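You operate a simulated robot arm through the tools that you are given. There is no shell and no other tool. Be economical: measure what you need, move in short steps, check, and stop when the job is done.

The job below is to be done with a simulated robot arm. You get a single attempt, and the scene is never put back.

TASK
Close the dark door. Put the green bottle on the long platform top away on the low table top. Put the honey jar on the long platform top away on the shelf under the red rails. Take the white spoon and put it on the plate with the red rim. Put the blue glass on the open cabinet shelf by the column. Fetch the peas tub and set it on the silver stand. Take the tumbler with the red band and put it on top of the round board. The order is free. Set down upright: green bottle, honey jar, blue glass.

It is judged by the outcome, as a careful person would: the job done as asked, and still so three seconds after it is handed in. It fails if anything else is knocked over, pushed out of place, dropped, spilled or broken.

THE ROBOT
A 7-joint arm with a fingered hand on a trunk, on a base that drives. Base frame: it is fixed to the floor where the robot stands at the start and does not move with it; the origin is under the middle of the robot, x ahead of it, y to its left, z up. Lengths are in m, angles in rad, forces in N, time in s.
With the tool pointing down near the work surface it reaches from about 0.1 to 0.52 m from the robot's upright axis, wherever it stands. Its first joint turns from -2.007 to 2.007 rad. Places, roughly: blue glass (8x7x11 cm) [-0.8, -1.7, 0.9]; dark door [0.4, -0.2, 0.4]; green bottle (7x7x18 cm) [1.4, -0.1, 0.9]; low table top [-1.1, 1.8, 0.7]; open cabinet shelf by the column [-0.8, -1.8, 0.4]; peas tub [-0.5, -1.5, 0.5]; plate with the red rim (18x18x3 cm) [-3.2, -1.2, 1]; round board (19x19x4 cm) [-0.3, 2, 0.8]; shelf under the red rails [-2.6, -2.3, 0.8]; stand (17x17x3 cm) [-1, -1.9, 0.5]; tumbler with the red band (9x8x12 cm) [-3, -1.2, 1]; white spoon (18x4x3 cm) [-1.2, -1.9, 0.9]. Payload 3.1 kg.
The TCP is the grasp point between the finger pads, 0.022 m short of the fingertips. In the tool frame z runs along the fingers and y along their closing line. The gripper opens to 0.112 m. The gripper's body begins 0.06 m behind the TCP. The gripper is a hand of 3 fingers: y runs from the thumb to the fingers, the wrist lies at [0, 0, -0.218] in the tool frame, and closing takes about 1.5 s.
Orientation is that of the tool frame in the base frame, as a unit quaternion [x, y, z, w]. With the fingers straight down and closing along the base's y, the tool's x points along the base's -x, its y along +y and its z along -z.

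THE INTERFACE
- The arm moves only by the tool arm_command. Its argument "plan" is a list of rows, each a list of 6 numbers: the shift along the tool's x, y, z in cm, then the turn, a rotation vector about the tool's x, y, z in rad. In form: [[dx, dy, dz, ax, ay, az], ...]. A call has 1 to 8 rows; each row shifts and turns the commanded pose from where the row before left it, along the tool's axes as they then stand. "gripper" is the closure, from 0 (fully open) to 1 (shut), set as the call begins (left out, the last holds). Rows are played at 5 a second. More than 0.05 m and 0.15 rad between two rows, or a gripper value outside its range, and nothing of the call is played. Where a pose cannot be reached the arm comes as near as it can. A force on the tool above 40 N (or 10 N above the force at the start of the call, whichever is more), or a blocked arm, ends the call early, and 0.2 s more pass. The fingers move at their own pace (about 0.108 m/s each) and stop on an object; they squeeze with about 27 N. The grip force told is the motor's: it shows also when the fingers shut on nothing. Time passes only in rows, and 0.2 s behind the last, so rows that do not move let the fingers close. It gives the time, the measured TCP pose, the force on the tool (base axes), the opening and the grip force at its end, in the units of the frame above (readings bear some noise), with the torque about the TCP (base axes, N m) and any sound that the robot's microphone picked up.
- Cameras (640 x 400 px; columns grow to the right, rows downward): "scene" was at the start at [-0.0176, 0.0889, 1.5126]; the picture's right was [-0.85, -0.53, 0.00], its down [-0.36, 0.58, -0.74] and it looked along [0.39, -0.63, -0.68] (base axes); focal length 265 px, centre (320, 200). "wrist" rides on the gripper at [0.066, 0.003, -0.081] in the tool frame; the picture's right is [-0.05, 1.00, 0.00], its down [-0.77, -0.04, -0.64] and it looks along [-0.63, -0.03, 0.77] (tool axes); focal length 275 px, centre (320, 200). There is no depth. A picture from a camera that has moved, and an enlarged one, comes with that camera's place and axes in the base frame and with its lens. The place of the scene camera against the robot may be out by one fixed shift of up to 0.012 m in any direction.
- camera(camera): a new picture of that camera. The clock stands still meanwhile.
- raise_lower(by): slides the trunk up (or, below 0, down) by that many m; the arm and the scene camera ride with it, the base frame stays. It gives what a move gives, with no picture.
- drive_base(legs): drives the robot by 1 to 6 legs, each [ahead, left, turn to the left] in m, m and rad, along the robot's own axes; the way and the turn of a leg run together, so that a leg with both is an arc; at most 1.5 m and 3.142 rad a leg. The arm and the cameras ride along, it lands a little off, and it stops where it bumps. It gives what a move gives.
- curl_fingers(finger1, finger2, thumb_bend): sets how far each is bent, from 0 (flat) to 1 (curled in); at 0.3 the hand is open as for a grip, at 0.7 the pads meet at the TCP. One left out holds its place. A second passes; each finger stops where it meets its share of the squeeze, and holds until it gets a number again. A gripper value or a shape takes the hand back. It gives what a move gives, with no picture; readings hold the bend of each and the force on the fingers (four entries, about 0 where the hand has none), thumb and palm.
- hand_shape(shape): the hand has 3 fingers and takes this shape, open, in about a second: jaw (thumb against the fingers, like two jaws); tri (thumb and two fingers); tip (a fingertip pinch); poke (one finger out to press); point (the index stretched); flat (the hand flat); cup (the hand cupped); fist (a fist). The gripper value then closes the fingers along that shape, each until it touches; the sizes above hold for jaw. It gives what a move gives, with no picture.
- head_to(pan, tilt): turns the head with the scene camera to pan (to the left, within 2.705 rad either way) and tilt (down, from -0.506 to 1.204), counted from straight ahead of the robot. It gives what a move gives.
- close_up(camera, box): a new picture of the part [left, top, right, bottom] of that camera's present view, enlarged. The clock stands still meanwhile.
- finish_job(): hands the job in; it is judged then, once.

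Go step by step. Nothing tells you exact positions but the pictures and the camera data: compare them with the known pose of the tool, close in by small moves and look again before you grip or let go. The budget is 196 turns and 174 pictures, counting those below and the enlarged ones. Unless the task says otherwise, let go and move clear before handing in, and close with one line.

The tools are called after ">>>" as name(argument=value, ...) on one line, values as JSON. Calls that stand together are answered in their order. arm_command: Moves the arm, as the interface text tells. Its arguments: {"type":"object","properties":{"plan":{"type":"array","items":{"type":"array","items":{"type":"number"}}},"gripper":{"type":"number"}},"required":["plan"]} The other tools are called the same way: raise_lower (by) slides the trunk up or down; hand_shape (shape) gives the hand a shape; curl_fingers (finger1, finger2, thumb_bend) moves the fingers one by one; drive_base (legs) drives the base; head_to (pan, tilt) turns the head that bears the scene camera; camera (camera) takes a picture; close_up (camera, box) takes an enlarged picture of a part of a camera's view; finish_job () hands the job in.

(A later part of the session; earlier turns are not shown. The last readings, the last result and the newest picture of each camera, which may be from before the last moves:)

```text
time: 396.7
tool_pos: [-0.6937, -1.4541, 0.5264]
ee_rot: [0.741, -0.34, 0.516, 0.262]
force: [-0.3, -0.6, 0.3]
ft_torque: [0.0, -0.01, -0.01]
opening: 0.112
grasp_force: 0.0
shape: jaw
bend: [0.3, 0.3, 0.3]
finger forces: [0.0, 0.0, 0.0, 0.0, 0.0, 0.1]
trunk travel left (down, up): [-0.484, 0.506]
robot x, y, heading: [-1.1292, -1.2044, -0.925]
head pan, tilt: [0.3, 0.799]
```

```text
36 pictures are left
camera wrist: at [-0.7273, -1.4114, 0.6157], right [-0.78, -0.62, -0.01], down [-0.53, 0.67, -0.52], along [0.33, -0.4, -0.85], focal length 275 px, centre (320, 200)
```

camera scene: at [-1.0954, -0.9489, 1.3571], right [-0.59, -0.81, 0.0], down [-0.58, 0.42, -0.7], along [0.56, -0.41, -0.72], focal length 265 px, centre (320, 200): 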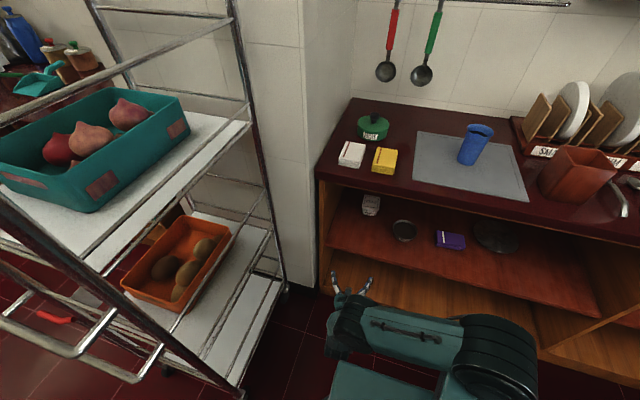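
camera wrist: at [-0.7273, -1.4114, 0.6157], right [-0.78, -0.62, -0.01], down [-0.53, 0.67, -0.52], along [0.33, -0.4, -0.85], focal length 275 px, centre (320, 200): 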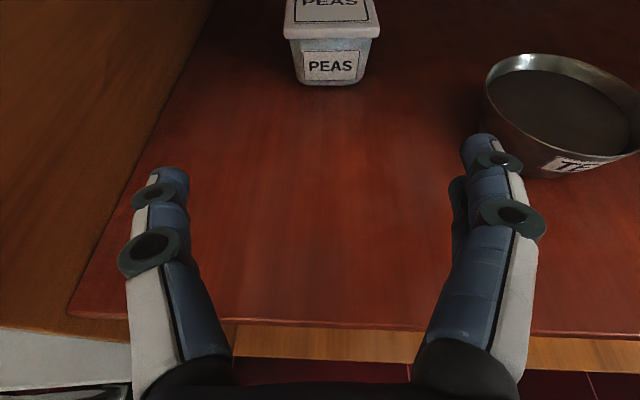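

>>> raise_lower(by=-0.034)

>>> drive_base(legs=[[0.055, 0, 0]])

>>> arm_command(plan=[[1.1, 0, 3.3, 0, 0, 0], [1.1, 0, 3.3, 0, 0, 0], [1.1, 0, 3.3, 0, 0, 0]], gripper=0.22)

>>> camera(camera="wrist")

```text
time: 397.4
tool_pos: [-0.6928, -1.4554, 0.4928]
ee_rot: [0.74, -0.34, 0.517, 0.263]
force: [0.7, 0.6, -0.2]
ft_torque: [0.0, 0.01, 0.01]
opening: 0.1119
grasp_force: 0.1
shape: jaw
bend: [0.3, 0.3, 0.3]
finger forces: [0.0, 0.0, 0.1, 0.1, 0.0, 0.1]
trunk travel left (down, up): [-0.45, 0.54]
robot x, y, heading: [-1.126, -1.2105, -0.928]
head pan, tilt: [0.3, 0.799]
```

```text
time: 398.4
tool_pos: [-0.6605, -1.4994, 0.4922]
ee_rot: [0.741, -0.34, 0.516, 0.262]
force: [-0.2, 0.2, -0.6]
ft_torque: [0.0, 0.02, 0.05]
opening: 0.112
grasp_force: 0.0
shape: jaw
bend: [0.3, 0.3, 0.3]
finger forces: [0.0, 0.0, 0.0, 0.1, 0.0, 0.1]
trunk travel left (down, up): [-0.45, 0.54]
robot x, y, heading: [-1.0942, -1.2516, -0.926]
head pan, tilt: [0.3, 0.799]
```

```text
time: 399.4
tool_pos: [-0.6006, -1.5478, 0.4699]
ee_rot: [0.765, -0.308, 0.503, 0.26]
force: [0.0, -0.5, 0.8]
ft_torque: [0.03, 0.0, 0.01]
opening: 0.0875
grasp_force: 0.0
shape: jaw
bend: [0.61, 0.61, 0.57]
finger forces: [0.0, 0.0, 0.0, 0.0, 0.0, 0.0]
trunk travel left (down, up): [-0.45, 0.54]
robot x, y, heading: [-1.1001, -1.2465, -0.92]
head pan, tilt: [0.3, 0.799]
stopped in row 3: the arm was blocked; the commanded pose is now the measured one
```

```text
35 pictures are left
camera wrist: at [-0.6326, -1.5066, 0.5596], right [-0.75, -0.66, 0.04], down [-0.6, 0.64, -0.49], along [0.3, -0.39, -0.87], focal length 275 px, centre (320, 200)
```

wrist: 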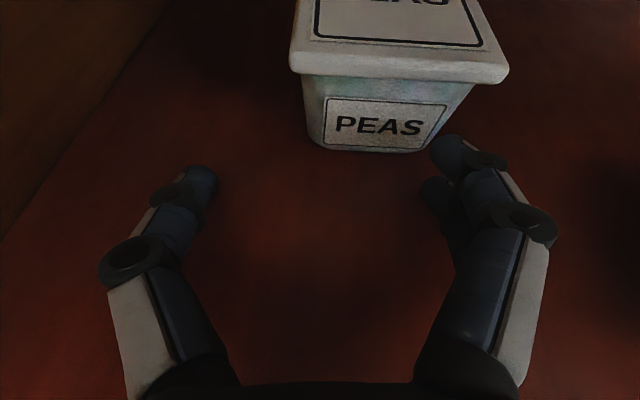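

>>> head_to(pan=-0.1, tilt=0.95)

>>> camera(camera="scene")

```text
time: 400.3
tool_pos: [-0.6024, -1.5499, 0.4693]
ee_rot: [0.764, -0.308, 0.503, 0.262]
force: [-0.5, -0.3, -0.4]
ft_torque: [0.02, -0.03, 0.01]
opening: 0.0875
grasp_force: 0.0
shape: jaw
bend: [0.61, 0.61, 0.57]
finger forces: [0.0, 0.0, 0.0, 0.0, 0.1, 0.0]
trunk travel left (down, up): [-0.45, 0.54]
robot x, y, heading: [-1.0968, -1.2447, -0.921]
head pan, tilt: [-0.099, 0.949]
```

```text
34 pictures are left
camera scene: at [-0.964, -1.1527, 1.308], right [-0.85, -0.52, 0.01], down [-0.43, 0.69, -0.58], along [0.3, -0.5, -0.81], focal length 265 px, centre (320, 200)
```

scene: 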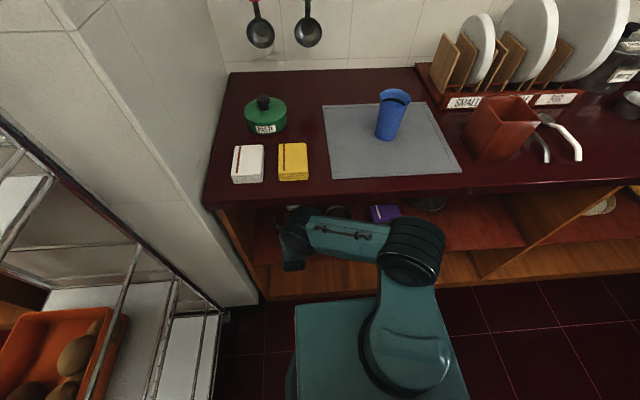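

The elbow is being stopped by the counter slab. I'll back out, lower the trunk while keeping the hand height so the whole arm goes under the slab.

>>> drive_base(legs=[[-0.3, 0, 0]])

>>> arm_command(plan=[[4.3, 0, -1.4, 0, 0, 0], [4.3, 0, -1.4, 0, 0, 0], [4.3, 0, -1.4, 0, 0, 0], [4.3, 0, -1.4, 0, 0, 0], [4.3, 0, -1.4, 0, 0, 0], [4.3, 0, -1.4, 0, 0, 0], [4.3, 0, -1.4, 0, 0, 0]])

>>> raise_lower(by=-0.3)

>>> camera(camera="wrist")

```text
time: 402.3
tool_pos: [-0.7797, -1.3203, 0.4793]
ee_rot: [0.756, -0.319, 0.51, 0.258]
force: [0.4, 0.5, -0.3]
ft_torque: [0.0, 0.01, -0.02]
opening: 0.0876
grasp_force: 0.1
shape: jaw
bend: [0.61, 0.61, 0.57]
finger forces: [0.0, 0.0, 0.0, 0.0, 0.0, 0.1]
trunk travel left (down, up): [-0.45, 0.54]
robot x, y, heading: [-1.2772, -1.0111, -0.921]
head pan, tilt: [-0.099, 0.949]
```

```text
time: 403.9
tool_pos: [-0.7547, -1.3167, 0.7958]
ee_rot: [0.757, -0.318, 0.51, 0.257]
force: [-0.3, 0.9, -0.5]
ft_torque: [0.03, -0.05, 0.0]
opening: 0.0876
grasp_force: 0.1
shape: jaw
bend: [0.61, 0.61, 0.57]
finger forces: [0.0, 0.0, 0.0, 0.1, 0.1, 0.0]
trunk travel left (down, up): [-0.45, 0.54]
robot x, y, heading: [-1.2768, -1.0129, -0.923]
head pan, tilt: [-0.099, 0.949]
```

```text
time: 406.9
tool_pos: [-0.7531, -1.3181, 0.4949]
ee_rot: [0.757, -0.319, 0.509, 0.258]
force: [-0.7, -0.2, 0.2]
ft_torque: [-0.02, -0.02, 0.01]
opening: 0.0877
grasp_force: 0.1
shape: jaw
bend: [0.61, 0.61, 0.57]
finger forces: [0.0, 0.0, 0.0, 0.0, 0.1, 0.1]
trunk travel left (down, up): [-0.15, 0.84]
robot x, y, heading: [-1.2749, -1.0104, -0.917]
head pan, tilt: [-0.099, 0.949]
```

```text
33 pictures are left
camera wrist: at [-0.7855, -1.2759, 0.5849], right [-0.76, -0.65, 0.02], down [-0.57, 0.65, -0.5], along [0.31, -0.39, -0.86], focal length 275 px, centre (320, 200)
```

wrist: 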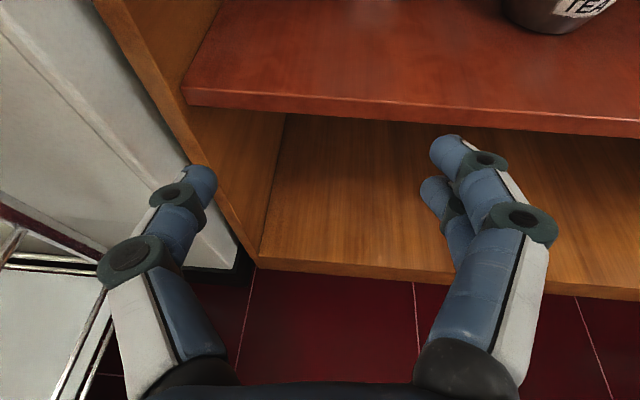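

>>> drive_base(legs=[[0, -0.04, -0.02], [0.24, 0, 0]])

>>> camera(camera="wrist")

```text
time: 409.1
tool_pos: [-0.652, -1.5427, 0.4947]
ee_rot: [0.753, -0.326, 0.508, 0.263]
force: [0.0, 1.1, -0.3]
ft_torque: [0.02, 0.01, -0.01]
opening: 0.0876
grasp_force: 0.1
shape: jaw
bend: [0.61, 0.61, 0.57]
finger forces: [0.0, 0.0, 0.1, 0.0, 0.0, 0.1]
trunk travel left (down, up): [-0.15, 0.84]
robot x, y, heading: [-1.1692, -1.2249, -0.939]
head pan, tilt: [-0.099, 0.949]
```

```text
32 pictures are left
camera wrist: at [-0.6849, -1.5, 0.5849], right [-0.77, -0.64, 0.02], down [-0.56, 0.66, -0.5], along [0.31, -0.4, -0.86], focal length 275 px, centre (320, 200)
```

wrist: 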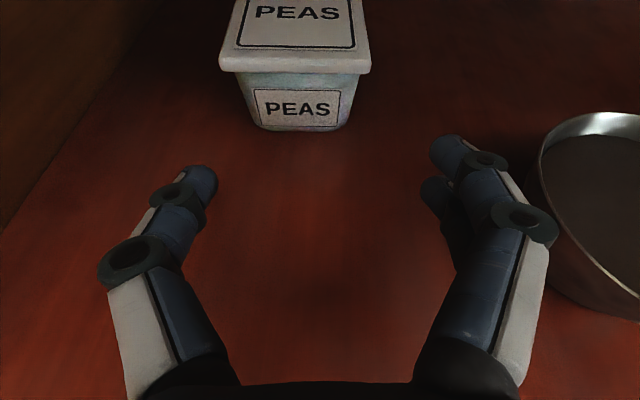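

>>> arm_command(plan=[[0, -1.3, 0, 0, 0, 0], [1.05, 0, 3.15, 0, 0, 0], [1.05, 0, 3.15, 0, 0, 0], [1.05, 0, 3.15, 0, 0, 0], [0, 0, 0, 0, 0, 0]])

>>> camera(camera="wrist")

```text
time: 410.3
tool_pos: [-0.5769, -1.6096, 0.4908]
ee_rot: [0.754, -0.325, 0.507, 0.262]
force: [0.0, 0.2, 0.3]
ft_torque: [-0.05, -0.02, -0.05]
opening: 0.0876
grasp_force: 0.1
shape: jaw
bend: [0.61, 0.61, 0.57]
finger forces: [0.1, 0.0, 0.0, 0.0, 0.1, 0.0]
trunk travel left (down, up): [-0.15, 0.84]
robot x, y, heading: [-1.1692, -1.2266, -0.938]
head pan, tilt: [-0.099, 0.949]
```

```text
31 pictures are left
camera wrist: at [-0.6097, -1.5668, 0.58], right [-0.77, -0.64, 0.02], down [-0.56, 0.66, -0.5], along [0.31, -0.4, -0.86], focal length 275 px, centre (320, 200)
```

wrist: 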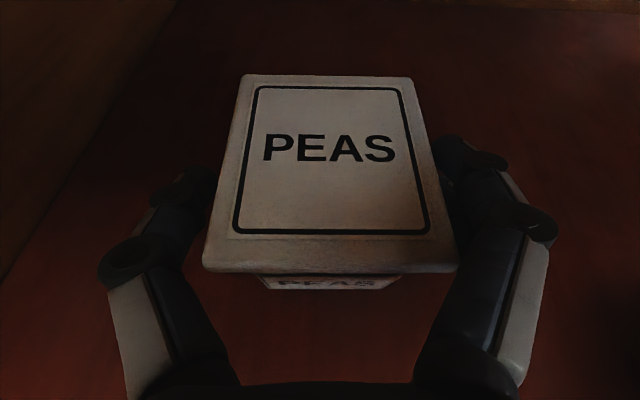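

>>> arm_command(plan=[[0, 0, 0, 0, 0, 0], [0, 0, 0, 0, 0, 0], [0, 0, 0, 0, 0, 0], [0, 0, 0, 0, 0, 0], [0, 0, 0, 0, 0, 0]], gripper=1)

>>> raise_lower(by=0.08)

>>> camera(camera="wrist")

```text
time: 411.5
tool_pos: [-0.5771, -1.609, 0.4899]
ee_rot: [0.754, -0.326, 0.507, 0.262]
force: [0.6, 0.1, 0.3]
ft_torque: [0.03, -0.02, -0.01]
opening: 0.0621
grasp_force: 27.6
shape: jaw
bend: [0.7, 0.72, 0.7]
finger forces: [11.3, 12.1, 0.0, 0.0, 25.1, 0.1]
trunk travel left (down, up): [-0.15, 0.84]
robot x, y, heading: [-1.1717, -1.2241, -0.943]
head pan, tilt: [-0.099, 0.949]
```

```text
time: 412.7
tool_pos: [-0.5777, -1.609, 0.5691]
ee_rot: [0.754, -0.326, 0.506, 0.262]
force: [0.9, -0.5, -2.8]
ft_torque: [0.02, 0.02, -0.03]
opening: 0.0616
grasp_force: 27.0
shape: jaw
bend: [0.7, 0.72, 0.7]
finger forces: [11.4, 12.2, 0.0, 0.0, 25.0, 0.1]
trunk travel left (down, up): [-0.23, 0.76]
robot x, y, heading: [-1.1689, -1.2283, -0.942]
head pan, tilt: [-0.099, 0.949]
```

```text
30 pictures are left
camera wrist: at [-0.6098, -1.5669, 0.6596], right [-0.77, -0.64, 0.02], down [-0.56, 0.66, -0.5], along [0.31, -0.4, -0.86], focal length 275 px, centre (320, 200)
```

wrist: 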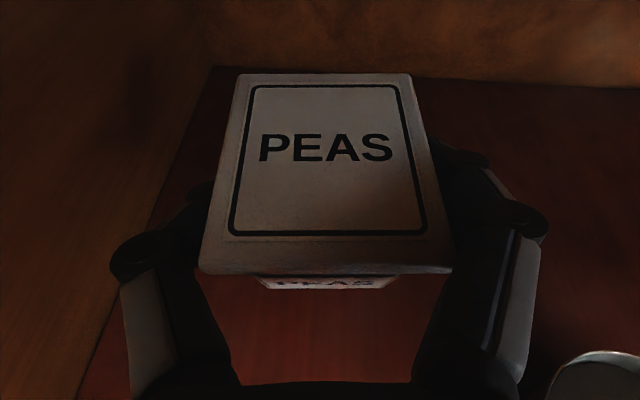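

Peas tub lifted level. Backing out, sliding right to face the silver stand.

>>> drive_base(legs=[[-0.27, 0, 0], [0, -0.505, 0.015], [0.13, 0, 0]])

>>> camera(camera="wrist")

>>> head_to(pan=0.1, tilt=0.6)

>>> camera(camera="scene")

```text
time: 418.0
tool_pos: [-1.046, -1.7721, 0.5696]
ee_rot: [0.756, -0.321, 0.509, 0.259]
force: [0.8, 0.1, -3.1]
ft_torque: [0.01, -0.02, -0.02]
opening: 0.0618
grasp_force: 27.1
shape: jaw
bend: [0.7, 0.72, 0.7]
finger forces: [11.7, 12.4, 0.0, 0.0, 25.1, 0.1]
trunk travel left (down, up): [-0.23, 0.76]
robot x, y, heading: [-1.6394, -1.3949, -0.926]
head pan, tilt: [-0.099, 0.949]
```

```text
29 pictures are left
camera wrist: at [-1.0788, -1.7296, 0.6597], right [-0.76, -0.65, 0.02], down [-0.57, 0.65, -0.5], along [0.31, -0.39, -0.86], focal length 275 px, centre (320, 200)
```

wrist: 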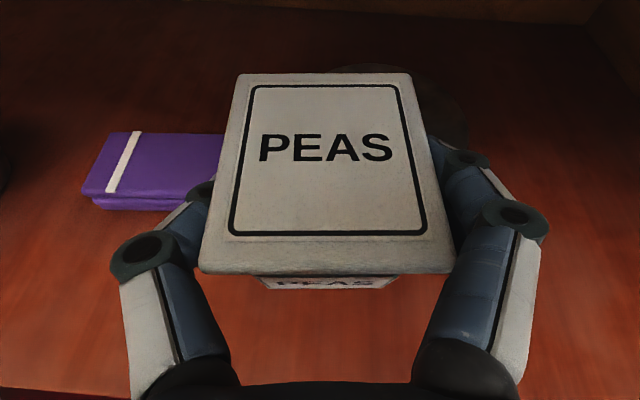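

```text
time: 418.8
tool_pos: [-1.0463, -1.7714, 0.5694]
ee_rot: [0.756, -0.32, 0.509, 0.259]
force: [-0.4, 0.3, -2.1]
ft_torque: [0.04, -0.02, -0.02]
opening: 0.0616
grasp_force: 27.0
shape: jaw
bend: [0.7, 0.72, 0.7]
finger forces: [11.5, 12.3, 0.0, 0.0, 25.1, 0.1]
trunk travel left (down, up): [-0.23, 0.76]
robot x, y, heading: [-1.643, -1.3963, -0.922]
head pan, tilt: [0.099, 0.6]
```

```text
28 pictures are left
camera scene: at [-1.4995, -1.3151, 1.1198], right [-0.73, -0.68, 0.0], down [-0.38, 0.42, -0.82], along [0.56, -0.61, -0.57], focal length 265 px, centre (320, 200)
```

scene: 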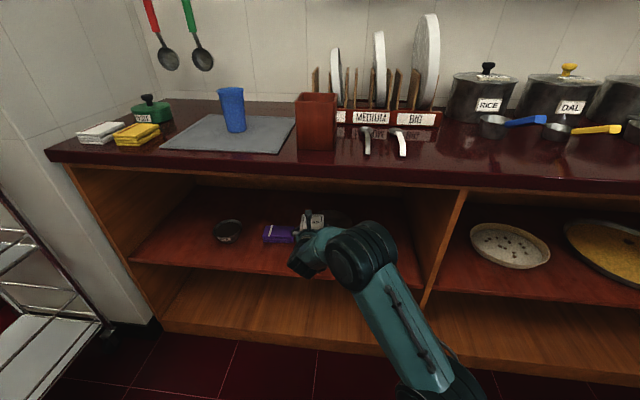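

>>> drive_base(legs=[[0.11, -0.03, 0]])

>>> camera(camera="wrist")

```text
time: 420.0
tool_pos: [-1.0037, -1.8781, 0.5698]
ee_rot: [0.756, -0.32, 0.509, 0.258]
force: [-0.9, 0.0, -3.0]
ft_torque: [0.04, 0.0, 0.0]
opening: 0.0615
grasp_force: 27.1
shape: jaw
bend: [0.7, 0.72, 0.7]
finger forces: [11.6, 12.2, 0.0, 0.0, 24.9, 0.0]
trunk travel left (down, up): [-0.23, 0.76]
robot x, y, heading: [-1.6039, -1.5043, -0.933]
head pan, tilt: [0.099, 0.6]
```

```text
27 pictures are left
camera wrist: at [-1.0363, -1.8362, 0.6597], right [-0.76, -0.65, 0.02], down [-0.57, 0.65, -0.5], along [0.31, -0.39, -0.86], focal length 275 px, centre (320, 200)
```

wrist: 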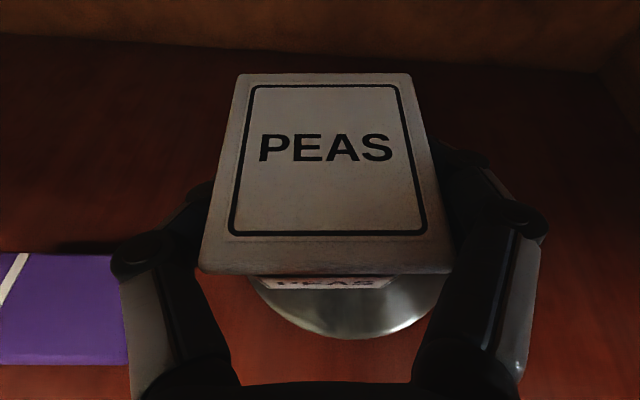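

>>> arm_command(plan=[[0.95, 1.4, 2.85, 0, 0, 0], [-2.8, 0, 0.93, 0, 0, 0], [-0.48, 0, 0.16, 0, 0, 0], [-0.48, 0, 0.16, 0, 0, 0], [-0.48, 0, 0.16, 0, 0, 0], [-0.48, 0, 0.16, 0, 0, 0], [-0.48, 0, 0.16, 0, 0, 0]])

>>> camera(camera="wrist")

```text
time: 421.6
tool_pos: [-0.9986, -1.9112, 0.515]
ee_rot: [0.756, -0.32, 0.509, 0.259]
force: [-0.4, -0.5, -2.5]
ft_torque: [0.01, -0.01, 0.01]
opening: 0.0618
grasp_force: 26.8
shape: jaw
bend: [0.71, 0.72, 0.7]
finger forces: [11.9, 12.4, 0.0, 0.0, 25.1, 0.0]
trunk travel left (down, up): [-0.23, 0.76]
robot x, y, heading: [-1.6025, -1.5022, -0.926]
head pan, tilt: [0.099, 0.6]
```

```text
26 pictures are left
camera wrist: at [-1.0317, -1.8685, 0.6055], right [-0.76, -0.65, 0.02], down [-0.57, 0.65, -0.5], along [0.31, -0.39, -0.86], focal length 275 px, centre (320, 200)
```

wrist: 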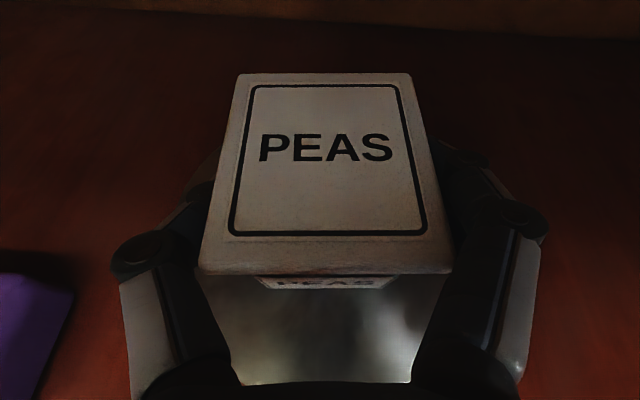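

>>> arm_command(plan=[[-0.38, 0, 0.13, 0, 0, 0], [-0.38, 0, 0.13, 0, 0, 0], [-0.38, 0, 0.13, 0, 0, 0], [-0.38, 0, 0.13, 0, 0, 0], [-0.38, 0, 0.13, 0, 0, 0], [-0.38, 0, 0.13, 0, 0, 0]])

```text
time: 422.8
tool_pos: [-0.9969, -1.9119, 0.5077]
ee_rot: [0.748, -0.32, 0.519, 0.262]
force: [-0.9, 0.2, 19.3]
ft_torque: [-0.02, 0.05, 0.05]
opening: 0.0613
grasp_force: 26.9
shape: jaw
bend: [0.71, 0.72, 0.7]
finger forces: [18.1, 12.7, 0.0, 0.0, 26.0, 0.1]
trunk travel left (down, up): [-0.23, 0.76]
robot x, y, heading: [-1.6015, -1.5022, -0.924]
head pan, tilt: [0.099, 0.6]
stopped in row 5: the force on the tool passed its limit (the readings are from after the stop); the commanded pose is now the measured one
```

Contact. Relieving, opening slightly and backing straight out.

>>> arm_command(plan=[[0.3, 0, -0.1, 0, 0, 0], [0, 0, 0, 0, 0, 0]])

>>> arm_command(plan=[[0, 0, 0, 0, 0, 0], [0, 0, 0, 0, 0, 0], [0, 0, 0, 0, 0, 0], [0, 0, 0, 0, 0, 0]], gripper=0.2)

>>> arm_command(plan=[[0.6, 0, -0.2, 0, 0, 0], [-0.6, 0, -1.9, 0, 0, 0], [-0.95, 0, -2.85, 0, 0, 0], [-0.95, 0, -2.85, 0, 0, 0]])

>>> camera(camera="wrist")

```text
time: 423.4
tool_pos: [-0.997, -1.9128, 0.5083]
ee_rot: [0.75, -0.32, 0.517, 0.261]
force: [-0.3, -0.7, 19.7]
ft_torque: [0.01, -0.05, 0.01]
opening: 0.061
grasp_force: 27.4
shape: jaw
bend: [0.71, 0.72, 0.7]
finger forces: [17.0, 12.7, 0.1, 0.0, 25.7, 0.0]
trunk travel left (down, up): [-0.23, 0.76]
robot x, y, heading: [-1.606, -1.5027, -0.925]
head pan, tilt: [0.099, 0.6]
```

```text
time: 424.4
tool_pos: [-0.9971, -1.9123, 0.5057]
ee_rot: [0.752, -0.32, 0.514, 0.26]
force: [-0.5, 0.2, -0.6]
ft_torque: [0.01, 0.01, 0.02]
opening: 0.0892
grasp_force: 0.1
shape: jaw
bend: [0.59, 0.59, 0.55]
finger forces: [0.5, 0.1, 0.0, 0.0, 0.0, 0.0]
trunk travel left (down, up): [-0.23, 0.76]
robot x, y, heading: [-1.6014, -1.5016, -0.926]
head pan, tilt: [0.099, 0.6]
```

```text
time: 425.4
tool_pos: [-1.0488, -1.8519, 0.5145]
ee_rot: [0.75, -0.32, 0.516, 0.262]
force: [-0.1, -0.6, 0.3]
ft_torque: [0.01, 0.01, 0.0]
opening: 0.0894
grasp_force: 0.1
shape: jaw
bend: [0.59, 0.59, 0.55]
finger forces: [0.0, 0.1, 0.0, 0.0, 0.0, 0.1]
trunk travel left (down, up): [-0.23, 0.76]
robot x, y, heading: [-1.6006, -1.5046, -0.925]
head pan, tilt: [0.099, 0.6]
```

```text
25 pictures are left
camera wrist: at [-1.083, -1.8087, 0.6038], right [-0.76, -0.65, 0.02], down [-0.56, 0.65, -0.52], along [0.32, -0.4, -0.86], focal length 275 px, centre (320, 200)
```

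wrist: 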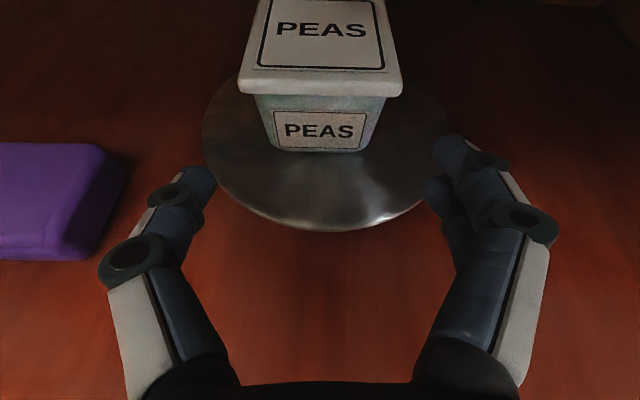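

Peas done. Now the blue glass on the mat (≈(-0.83,-1.695)): back out, raise to its mid-height, slide left.

>>> drive_base(legs=[[-0.36, 0, 0], [0, 0.271, 0]])

>>> raise_lower(by=0.395)

>>> drive_base(legs=[[0.2, 0, 0]])

>>> camera(camera="wrist")

```text
time: 429.2
tool_pos: [-1.0429, -1.3986, 0.5145]
ee_rot: [0.753, -0.316, 0.516, 0.258]
force: [-0.5, 0.6, -0.5]
ft_torque: [0.0, 0.02, -0.03]
opening: 0.0896
grasp_force: 0.0
shape: jaw
bend: [0.59, 0.59, 0.55]
finger forces: [0.1, 0.0, 0.0, 0.0, 0.0, 0.1]
trunk travel left (down, up): [-0.23, 0.76]
robot x, y, heading: [-1.5978, -1.0572, -0.915]
head pan, tilt: [0.099, 0.6]
```

```text
time: 433.0
tool_pos: [-1.0418, -1.3984, 0.9088]
ee_rot: [0.753, -0.316, 0.516, 0.258]
force: [0.5, 0.4, 0.2]
ft_torque: [-0.03, -0.01, 0.01]
opening: 0.0893
grasp_force: 0.0
shape: jaw
bend: [0.59, 0.59, 0.55]
finger forces: [0.1, 0.1, 0.0, 0.0, 0.0, 0.0]
trunk travel left (down, up): [-0.625, 0.365]
robot x, y, heading: [-1.5951, -1.0552, -0.919]
head pan, tilt: [0.099, 0.6]
```

```text
time: 434.6
tool_pos: [-0.9189, -1.5662, 0.9083]
ee_rot: [0.752, -0.319, 0.515, 0.26]
force: [0.2, 0.0, -0.1]
ft_torque: [0.01, 0.03, 0.03]
opening: 0.0894
grasp_force: 0.1
shape: jaw
bend: [0.59, 0.59, 0.55]
finger forces: [0.0, 0.0, 0.0, 0.0, 0.1, 0.0]
trunk travel left (down, up): [-0.625, 0.365]
robot x, y, heading: [-1.4759, -1.2203, -0.923]
head pan, tilt: [0.099, 0.6]
```

```text
24 pictures are left
camera wrist: at [-0.9526, -1.5234, 0.9982], right [-0.76, -0.65, 0.02], down [-0.57, 0.64, -0.51], along [0.32, -0.4, -0.86], focal length 275 px, centre (320, 200)
```

wrist: 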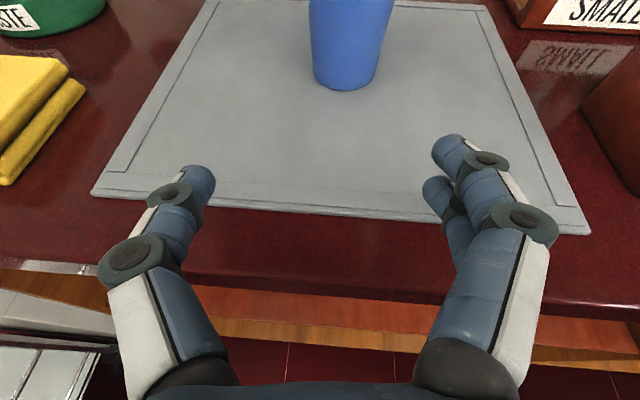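

>>> arm_command(plan=[[0, 0, 0, 0, 0, 0], [0, 0, 0, 0, 0, 0]], gripper=0.03)

>>> drive_base(legs=[[0.155, -0.011, 0]])

>>> camera(camera="wrist")

```text
time: 435.2
tool_pos: [-0.9198, -1.5654, 0.9103]
ee_rot: [0.752, -0.318, 0.515, 0.259]
force: [-0.2, -0.4, 0.0]
ft_torque: [0.01, 0.01, 0.01]
opening: 0.1084
grasp_force: 0.1
shape: jaw
bend: [0.37, 0.37, 0.34]
finger forces: [0.0, 0.0, 0.0, 0.0, 0.0, 0.0]
trunk travel left (down, up): [-0.625, 0.365]
robot x, y, heading: [-1.473, -1.2153, -0.923]
head pan, tilt: [0.099, 0.6]
```

```text
time: 436.6
tool_pos: [-0.835, -1.6966, 0.9088]
ee_rot: [0.752, -0.319, 0.515, 0.26]
force: [0.3, -0.3, -0.4]
ft_torque: [0.0, 0.0, 0.0]
opening: 0.1087
grasp_force: 0.0
shape: jaw
bend: [0.37, 0.37, 0.34]
finger forces: [0.0, 0.0, 0.0, 0.0, 0.0, 0.0]
trunk travel left (down, up): [-0.625, 0.365]
robot x, y, heading: [-1.384, -1.349, -0.925]
head pan, tilt: [0.099, 0.6]
```

```text
23 pictures are left
camera wrist: at [-0.8682, -1.6548, 0.9981], right [-0.76, -0.65, 0.02], down [-0.56, 0.65, -0.51], along [0.32, -0.4, -0.86], focal length 275 px, centre (320, 200)
```

wrist: 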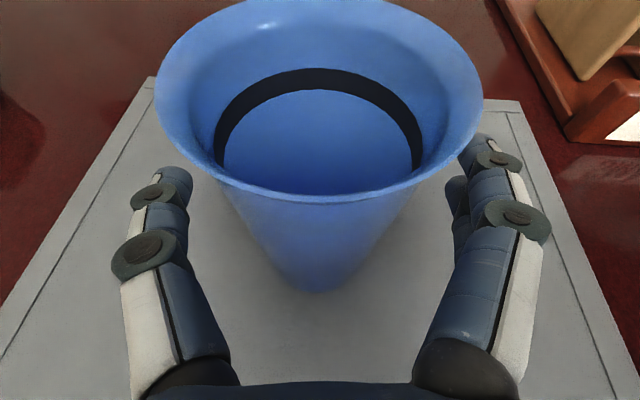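

Centred on the glass. Gripping and lifting.

>>> arm_command(plan=[[0, 0, 0, 0, 0, 0], [0, 0, 0, 0, 0, 0], [0, 0, 0, 0, 0, 0], [0, 0, 0, 0, 0, 0], [0, 0, 0, 0, 0, 0], [0, 0, 0, 0, 0, 0]], gripper=1)

>>> raise_lower(by=0.05)

>>> camera(camera="wrist")

```text
time: 438.0
tool_pos: [-0.8343, -1.6973, 0.9084]
ee_rot: [0.752, -0.319, 0.515, 0.259]
force: [0.9, -0.5, 0.7]
ft_torque: [0.03, -0.02, -0.02]
opening: 0.051
grasp_force: 27.2
shape: jaw
bend: [0.73, 0.73, 0.7]
finger forces: [11.9, 12.1, 0.1, 0.0, 24.8, 0.0]
trunk travel left (down, up): [-0.625, 0.365]
robot x, y, heading: [-1.3886, -1.3489, -0.925]
head pan, tilt: [0.099, 0.6]
```

```text
time: 438.9
tool_pos: [-0.8352, -1.6975, 0.9592]
ee_rot: [0.753, -0.319, 0.515, 0.26]
force: [0.0, 0.7, -0.8]
ft_torque: [-0.02, -0.03, 0.03]
opening: 0.0513
grasp_force: 26.7
shape: jaw
bend: [0.73, 0.73, 0.7]
finger forces: [11.9, 12.5, 0.0, 0.1, 24.5, 0.0]
trunk travel left (down, up): [-0.675, 0.315]
robot x, y, heading: [-1.3886, -1.3485, -0.922]
head pan, tilt: [0.099, 0.6]
```

```text
22 pictures are left
camera wrist: at [-0.8685, -1.6541, 1.0485], right [-0.76, -0.65, 0.02], down [-0.56, 0.65, -0.51], along [0.32, -0.4, -0.86], focal length 275 px, centre (320, 200)
```

wrist: 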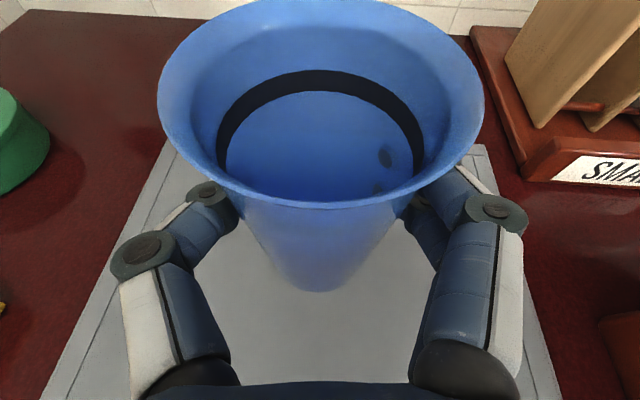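

>>> drive_base(legs=[[-0.37, 0, 0]])

>>> raise_lower(by=-0.395)

>>> drive_base(legs=[[0, 0.275, -0.005], [0.2, 0, 0]])

>>> camera(camera="wrist")

```text
time: 441.3
tool_pos: [-1.0571, -1.3971, 0.959]
ee_rot: [0.753, -0.316, 0.516, 0.259]
force: [0.5, 0.9, -0.6]
ft_torque: [0.02, 0.01, -0.01]
opening: 0.0514
grasp_force: 27.4
shape: jaw
bend: [0.73, 0.73, 0.7]
finger forces: [11.9, 12.4, 0.0, 0.0, 24.6, 0.0]
trunk travel left (down, up): [-0.675, 0.315]
robot x, y, heading: [-1.6126, -1.0499, -0.914]
head pan, tilt: [0.099, 0.6]
```

```text
time: 445.1
tool_pos: [-1.0568, -1.3975, 0.5641]
ee_rot: [0.753, -0.317, 0.516, 0.259]
force: [-0.9, -0.3, -1.0]
ft_torque: [0.0, 0.0, 0.06]
opening: 0.0509
grasp_force: 27.0
shape: jaw
bend: [0.73, 0.73, 0.7]
finger forces: [12.1, 12.4, 0.0, 0.1, 24.7, 0.0]
trunk travel left (down, up): [-0.28, 0.71]
robot x, y, heading: [-1.6133, -1.0557, -0.92]
head pan, tilt: [0.099, 0.6]
```

```text
time: 448.2
tool_pos: [-0.7233, -1.3955, 0.5638]
ee_rot: [0.753, -0.318, 0.515, 0.259]
force: [-0.1, -0.2, -0.8]
ft_torque: [-0.01, 0.03, 0.01]
opening: 0.0509
grasp_force: 27.0
shape: jaw
bend: [0.73, 0.73, 0.7]
finger forces: [12.0, 12.5, 0.0, 0.0, 24.6, 0.0]
trunk travel left (down, up): [-0.28, 0.71]
robot x, y, heading: [-1.2772, -1.0482, -0.919]
head pan, tilt: [0.099, 0.6]
```

```text
21 pictures are left
camera wrist: at [-0.7566, -1.3529, 0.6536], right [-0.76, -0.65, 0.02], down [-0.57, 0.64, -0.51], along [0.32, -0.4, -0.86], focal length 275 px, centre (320, 200)
```

wrist: 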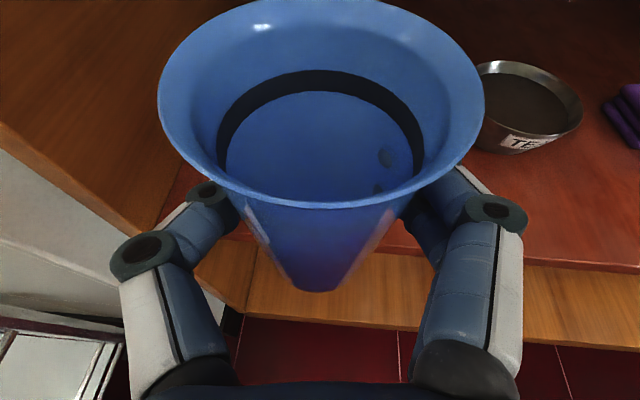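

>>> drive_base(legs=[[0.125, 0.005, 0]])

>>> arm_command(plan=[[-1.9, 0, 0.63, 0, 0, 0], [-0.95, 0, 0.31, 0, 0, 0], [-0.48, 0, 0.16, 0, 0, 0], [-0.38, 0, 0.13, 0, 0, 0], [-0.38, 0, 0.13, 0, 0, 0], [-0.38, 0, 0.13, 0, 0, 0], [-0.38, 0, 0.13, 0, 0, 0]])

>>> camera(camera="wrist")

```text
time: 449.4
tool_pos: [-0.6437, -1.4954, 0.5634]
ee_rot: [0.752, -0.319, 0.515, 0.26]
force: [-0.1, 0.3, -1.1]
ft_torque: [-0.03, 0.01, -0.03]
opening: 0.0511
grasp_force: 26.9
shape: jaw
bend: [0.73, 0.73, 0.7]
finger forces: [12.1, 12.5, 0.0, 0.1, 24.6, 0.0]
trunk travel left (down, up): [-0.28, 0.71]
robot x, y, heading: [-1.1961, -1.1476, -0.923]
head pan, tilt: [0.099, 0.6]
```

```text
time: 451.0
tool_pos: [-0.6469, -1.4979, 0.5141]
ee_rot: [0.752, -0.32, 0.514, 0.261]
force: [0.4, 0.1, -1.1]
ft_torque: [0.02, -0.01, 0.01]
opening: 0.0509
grasp_force: 27.2
shape: jaw
bend: [0.73, 0.73, 0.7]
finger forces: [11.9, 12.5, 0.1, 0.0, 24.6, 0.0]
trunk travel left (down, up): [-0.28, 0.71]
robot x, y, heading: [-1.1961, -1.1476, -0.925]
head pan, tilt: [0.099, 0.6]
```

```text
20 pictures are left
camera wrist: at [-0.681, -1.4551, 0.603], right [-0.76, -0.65, 0.02], down [-0.56, 0.64, -0.51], along [0.32, -0.4, -0.86], focal length 275 px, centre (320, 200)
```

wrist: 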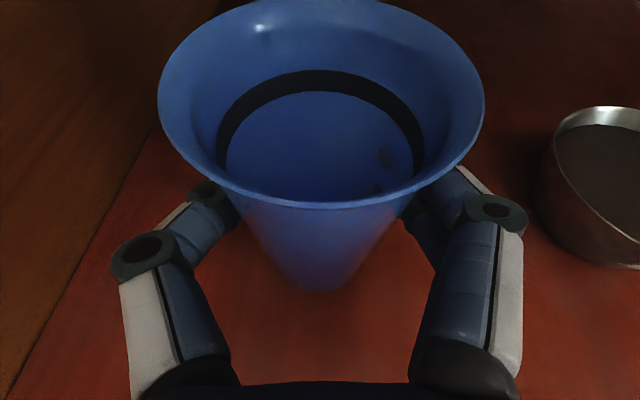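

>>> arm_command(plan=[[-0.38, 0, 0.13, 0, 0, 0], [-0.38, 0, 0.13, 0, 0, 0], [-0.38, 0, 0.13, 0, 0, 0], [-0.38, 0, 0.13, 0, 0, 0], [-0.38, 0, 0.13, 0, 0, 0], [-0.38, 0, 0.13, 0, 0, 0]])

```text
time: 452.4
tool_pos: [-0.6475, -1.4976, 0.4945]
ee_rot: [0.747, -0.318, 0.522, 0.261]
force: [10.0, -7.2, 32.6]
ft_torque: [-0.18, -0.47, -0.05]
opening: 0.0499
grasp_force: 27.1
shape: jaw
bend: [0.73, 0.73, 0.71]
finger forces: [11.5, 11.4, 0.0, 0.0, 26.2, 0.0]
trunk travel left (down, up): [-0.28, 0.71]
robot x, y, heading: [-1.1958, -1.1486, -0.92]
head pan, tilt: [0.099, 0.6]
```

Contact on the shelf. Relieve, release and check before backing out.

>>> arm_command(plan=[[0.4, 0, -0.13, 0, 0, 0], [0.3, 0, -0.1, 0, 0, 0]])

>>> arm_command(plan=[[0, 0, 0, 0, 0, 0], [0, 0, 0, 0, 0, 0], [0, 0, 0, 0, 0, 0]], gripper=0.38)

>>> camera(camera="wrist")

```text
time: 453.0
tool_pos: [-0.6492, -1.4976, 0.4933]
ee_rot: [0.754, -0.32, 0.512, 0.261]
force: [0.1, -0.5, 1.6]
ft_torque: [-0.03, -0.08, -0.05]
opening: 0.0491
grasp_force: 27.3
shape: jaw
bend: [0.74, 0.74, 0.72]
finger forces: [12.3, 12.9, 0.0, 0.0, 24.1, 0.0]
trunk travel left (down, up): [-0.28, 0.71]
robot x, y, heading: [-1.1998, -1.1517, -0.925]
head pan, tilt: [0.099, 0.6]
```

```text
time: 453.8
tool_pos: [-0.648, -1.4973, 0.4967]
ee_rot: [0.752, -0.319, 0.514, 0.26]
force: [0.2, 0.4, -0.3]
ft_torque: [-0.03, 0.01, 0.02]
opening: 0.069
grasp_force: 0.0
shape: jaw
bend: [0.71, 0.71, 0.69]
finger forces: [0.0, 0.0, 0.1, 0.0, 0.1, 0.2]
trunk travel left (down, up): [-0.28, 0.71]
robot x, y, heading: [-1.2011, -1.1488, -0.922]
head pan, tilt: [0.099, 0.6]
```

```text
19 pictures are left
camera wrist: at [-0.681, -1.4546, 0.5862], right [-0.76, -0.65, 0.02], down [-0.56, 0.65, -0.51], along [0.32, -0.4, -0.86], focal length 275 px, centre (320, 200)
```

wrist: 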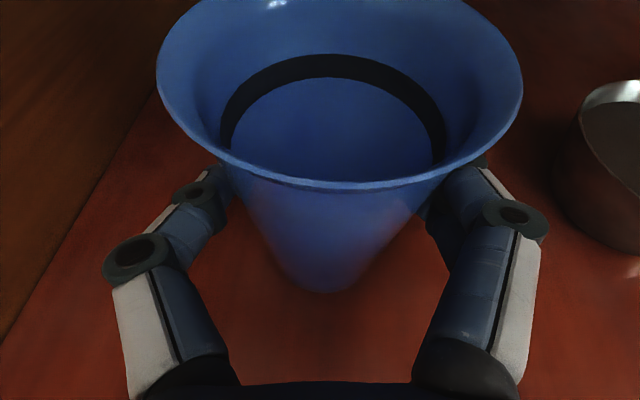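

>>> arm_command(plan=[[0, 0, 0, 0, 0, 0], [0, 0, 0, 0, 0, 0]], gripper=0.15)

>>> drive_base(legs=[[-0.16, 0, 0], [-0.24, 0, 0]])

>>> raise_lower(by=0.4)

>>> raise_lower(by=0.3)

>>> drive_base(legs=[[0, -0.7, 0]])

>>> head_to(pan=0.5, tilt=0.8)

>>> camera(camera="scene")

```text
time: 454.4
tool_pos: [-0.6476, -1.4977, 0.4969]
ee_rot: [0.752, -0.319, 0.514, 0.26]
force: [-0.3, 0.1, 0.7]
ft_torque: [0.01, -0.02, 0.03]
opening: 0.0952
grasp_force: 0.0
shape: jaw
bend: [0.54, 0.54, 0.5]
finger forces: [0.0, 0.0, 0.0, 0.0, 0.0, 0.1]
trunk travel left (down, up): [-0.28, 0.71]
robot x, y, heading: [-1.1934, -1.1458, -0.924]
head pan, tilt: [0.099, 0.6]
```

```text
time: 457.3
tool_pos: [-0.8929, -1.1692, 0.4971]
ee_rot: [0.752, -0.318, 0.515, 0.259]
force: [-0.8, -0.2, -0.6]
ft_torque: [0.0, -0.01, -0.01]
opening: 0.095
grasp_force: 0.0
shape: jaw
bend: [0.54, 0.54, 0.5]
finger forces: [0.0, 0.0, 0.0, 0.0, 0.0, 0.0]
trunk travel left (down, up): [-0.28, 0.71]
robot x, y, heading: [-1.4449, -0.8227, -0.918]
head pan, tilt: [0.099, 0.6]
```

```text
time: 461.1
tool_pos: [-0.893, -1.1694, 0.8961]
ee_rot: [0.753, -0.318, 0.515, 0.26]
force: [-0.2, -0.3, 0.4]
ft_torque: [0.03, 0.03, 0.01]
opening: 0.0949
grasp_force: 0.0
shape: jaw
bend: [0.54, 0.54, 0.5]
finger forces: [0.0, 0.1, 0.0, 0.0, 0.0, 0.0]
trunk travel left (down, up): [-0.68, 0.31]
robot x, y, heading: [-1.445, -0.8238, -0.917]
head pan, tilt: [0.099, 0.6]
```

```text
time: 464.1
tool_pos: [-0.8927, -1.1687, 1.1965]
ee_rot: [0.753, -0.317, 0.515, 0.259]
force: [0.3, -0.4, 0.3]
ft_torque: [0.02, -0.02, -0.01]
opening: 0.0949
grasp_force: 0.1
shape: jaw
bend: [0.54, 0.54, 0.5]
finger forces: [0.0, 0.0, 0.0, 0.0, 0.0, 0.0]
trunk travel left (down, up): [-0.98, 0.01]
robot x, y, heading: [-1.4457, -0.8217, -0.915]
head pan, tilt: [0.099, 0.6]
```

```text
time: 468.0
tool_pos: [-1.4621, -1.6029, 1.1971]
ee_rot: [0.753, -0.317, 0.516, 0.259]
force: [-0.6, 0.0, 0.6]
ft_torque: [-0.02, 0.01, -0.01]
opening: 0.0948
grasp_force: 0.1
shape: jaw
bend: [0.54, 0.54, 0.5]
finger forces: [0.0, 0.0, 0.0, 0.0, 0.0, 0.0]
trunk travel left (down, up): [-0.98, 0.01]
robot x, y, heading: [-2.0124, -1.257, -0.919]
head pan, tilt: [0.099, 0.6]
```

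```text
time: 468.9
tool_pos: [-1.4617, -1.6035, 1.1971]
ee_rot: [0.752, -0.318, 0.515, 0.26]
force: [-0.3, 1.0, -0.2]
ft_torque: [0.01, 0.02, -0.02]
opening: 0.095
grasp_force: 0.1
shape: jaw
bend: [0.54, 0.54, 0.5]
finger forces: [0.0, 0.0, 0.0, 0.0, 0.0, 0.0]
trunk travel left (down, up): [-0.98, 0.01]
robot x, y, heading: [-2.0126, -1.2563, -0.921]
head pan, tilt: [0.499, 0.799]
```

```text
18 pictures are left
camera scene: at [-1.855, -1.1417, 1.8531], right [-0.41, -0.91, 0.0], down [-0.65, 0.29, -0.7], along [0.64, -0.29, -0.72], focal length 265 px, centre (320, 200)
```

scene: 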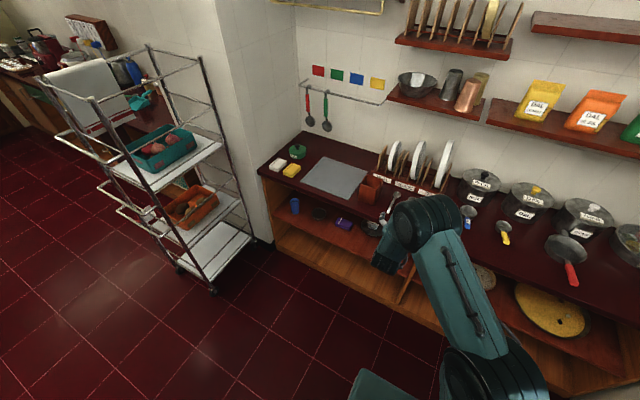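

Glass is upright on the shelf. Now the white spoon (≈(-1.225,-1.93), lying along the depth direction). I retract and turn the hand downwards.

>>> raise_lower(by=-0.15)

>>> arm_command(plan=[[-1.2, 2.6, -3.6, 0, 0, 0], [-1.2, 2.6, -3.6, 0, 0, 0], [-1.2, 2.6, -3.6, 0, 0, 0], [-1.2, 2.6, -3.6, 0, 0, 0], [-1.2, 2.6, -3.6, 0, 0, 0]], gripper=0.25)

>>> arm_command(plan=[[0, 0, 0, 0, -0.145, 0], [0, 0, 0, 0, -0.145, 0], [0, 0, 0, 0, -0.145, 0], [0, 0, 0, 0, -0.145, 0], [0, 0, 0, 0, -0.145, 0], [0, 0, 0, 0, -0.145, 0], [0, 0, 0, 0, -0.145, 0]])

>>> drive_base(legs=[[0, 0.12, 0], [0.5, 0, 0]])

>>> camera(camera="wrist")

```text
time: 470.6
tool_pos: [-1.462, -1.6042, 1.0481]
ee_rot: [0.752, -0.318, 0.515, 0.26]
force: [-0.1, 1.3, -0.3]
ft_torque: [-0.02, -0.01, 0.02]
opening: 0.0949
grasp_force: 0.0
shape: jaw
bend: [0.54, 0.54, 0.5]
finger forces: [0.0, 0.0, 0.0, 0.1, 0.0, 0.0]
trunk travel left (down, up): [-0.83, 0.16]
robot x, y, heading: [-2.0168, -1.2555, -0.92]
head pan, tilt: [0.499, 0.799]
```

```text
time: 471.8
tool_pos: [-1.6917, -1.55, 1.0609]
ee_rot: [0.751, -0.318, 0.516, 0.259]
force: [-0.4, 0.7, 0.0]
ft_torque: [0.01, 0.0, -0.02]
opening: 0.0842
grasp_force: 0.1
shape: jaw
bend: [0.63, 0.63, 0.6]
finger forces: [0.0, 0.1, 0.1, 0.0, 0.0, 0.0]
trunk travel left (down, up): [-0.83, 0.16]
robot x, y, heading: [-2.014, -1.2563, -0.917]
head pan, tilt: [0.499, 0.799]
```

```text
time: 473.4
tool_pos: [-1.6827, -1.5483, 1.0592]
ee_rot: [0.907, -0.406, 0.086, 0.073]
force: [0.4, 1.2, 0.0]
ft_torque: [0.02, 0.0, 0.02]
opening: 0.0841
grasp_force: 0.0
shape: jaw
bend: [0.63, 0.63, 0.6]
finger forces: [0.1, 0.0, 0.0, 0.0, 0.1, 0.1]
trunk travel left (down, up): [-0.83, 0.16]
robot x, y, heading: [-2.0127, -1.257, -0.92]
head pan, tilt: [0.499, 0.799]
```

```text
time: 477.2
tool_pos: [-1.2861, -1.8691, 1.0603]
ee_rot: [0.908, -0.403, 0.085, 0.073]
force: [0.3, -0.5, -0.1]
ft_torque: [0.03, 0.01, -0.02]
opening: 0.0844
grasp_force: 0.1
shape: jaw
bend: [0.63, 0.63, 0.6]
finger forces: [0.0, 0.1, 0.1, 0.0, 0.0, 0.1]
trunk travel left (down, up): [-0.83, 0.16]
robot x, y, heading: [-1.6175, -1.582, -0.917]
head pan, tilt: [0.499, 0.799]
```

```text
17 pictures are left
camera wrist: at [-1.2526, -1.9021, 1.1517], right [-0.77, -0.63, 0.05], down [-0.54, 0.71, 0.45], along [-0.32, 0.32, -0.89], focal length 275 px, centre (320, 200)
```

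wrist: 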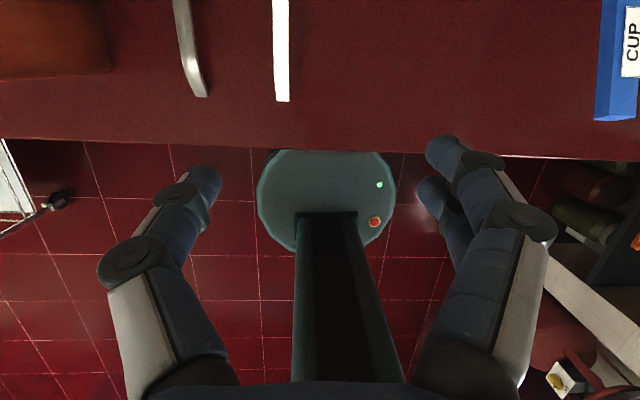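

>>> drive_base(legs=[[0.055, 0.027, 0]])

>>> arm_command(plan=[[3.3, 0, 0.8, 0, -0.1, 0]], gripper=0.3)

>>> raise_lower(by=-0.15)

>>> camera(camera="wrist")

```text
time: 478.2
tool_pos: [-1.2318, -1.8967, 1.0572]
ee_rot: [0.909, -0.402, 0.084, 0.072]
force: [0.4, 0.3, 0.0]
ft_torque: [0.02, 0.05, 0.02]
opening: 0.0843
grasp_force: 0.0
shape: jaw
bend: [0.63, 0.63, 0.6]
finger forces: [0.1, 0.1, 0.0, 0.1, 0.0, 0.1]
trunk travel left (down, up): [-0.83, 0.16]
robot x, y, heading: [-1.5594, -1.6051, -0.916]
head pan, tilt: [0.499, 0.799]
```

```text
time: 478.6
tool_pos: [-1.2189, -1.9046, 1.0565]
ee_rot: [0.911, -0.406, 0.04, 0.054]
force: [0.2, -0.5, -0.6]
ft_torque: [0.02, 0.03, 0.0]
opening: 0.0786
grasp_force: 0.0
shape: jaw
bend: [0.67, 0.67, 0.64]
finger forces: [0.1, 0.1, 0.1, 0.0, 0.0, 0.0]
out of reach, approached as far as the arm can: row 1
trunk travel left (down, up): [-0.83, 0.16]
robot x, y, heading: [-1.5613, -1.6041, -0.921]
head pan, tilt: [0.499, 0.799]
```

```text
time: 480.3
tool_pos: [-1.2177, -1.9038, 0.9087]
ee_rot: [0.912, -0.406, 0.04, 0.054]
force: [0.1, -0.3, -0.8]
ft_torque: [0.01, 0.01, -0.01]
opening: 0.0786
grasp_force: 0.1
shape: jaw
bend: [0.67, 0.67, 0.64]
finger forces: [0.0, 0.0, 0.1, 0.0, 0.0, 0.0]
trunk travel left (down, up): [-0.68, 0.31]
robot x, y, heading: [-1.5606, -1.6035, -0.919]
head pan, tilt: [0.499, 0.799]
```

```text
16 pictures are left
camera wrist: at [-1.1783, -1.9433, 0.9943], right [-0.77, -0.63, 0.06], down [-0.51, 0.67, 0.54], along [-0.38, 0.39, -0.84], focal length 275 px, centre (320, 200)
```

wrist: 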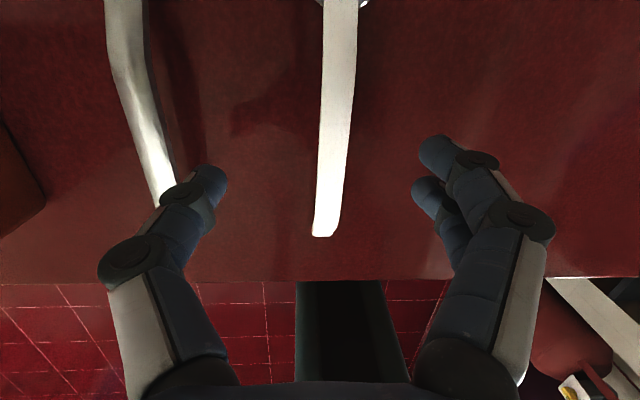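

>>> arm_command(plan=[[2.5, 0.8, 0.3, 0, 0, 0], [0, 0, 1.5, 0, 0, 0], [0, 0, 0.5, 0, 0, 0], [0, 0, 0.4, 0, 0, 0], [0, 0, 0.4, 0, 0, 0], [0, 0, 0.3, 0, 0, 0], [0, 0, 0.3, 0, 0, 0]])

>>> camera(camera="wrist")

```text
time: 481.9
tool_pos: [-1.2163, -1.9176, 0.8744]
ee_rot: [0.911, -0.406, 0.044, 0.054]
force: [-1.3, -3.8, 27.9]
ft_torque: [0.85, -1.0, -0.14]
opening: 0.0781
grasp_force: 0.0
shape: jaw
bend: [0.67, 0.67, 0.66]
finger forces: [0.1, 0.1, 0.1, 0.1, 27.1, 0.0]
out of reach, approached as far as the arm can: row 1
trunk travel left (down, up): [-0.68, 0.31]
robot x, y, heading: [-1.5596, -1.6121, -0.922]
head pan, tilt: [0.499, 0.799]
```

```text
15 pictures are left
camera wrist: at [-1.1766, -1.9571, 0.9619], right [-0.78, -0.63, 0.06], down [-0.51, 0.68, 0.53], along [-0.37, 0.38, -0.84], focal length 275 px, centre (320, 200)
```

wrist: 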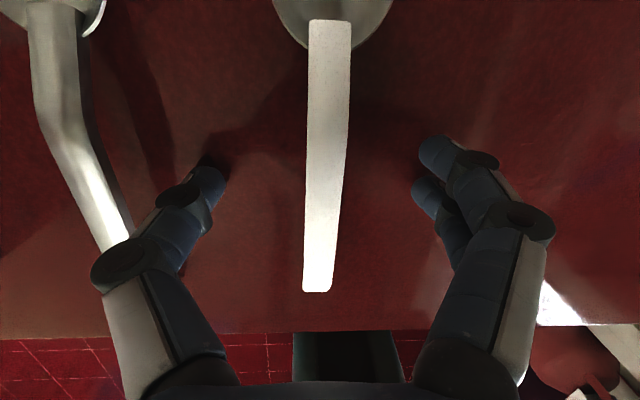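

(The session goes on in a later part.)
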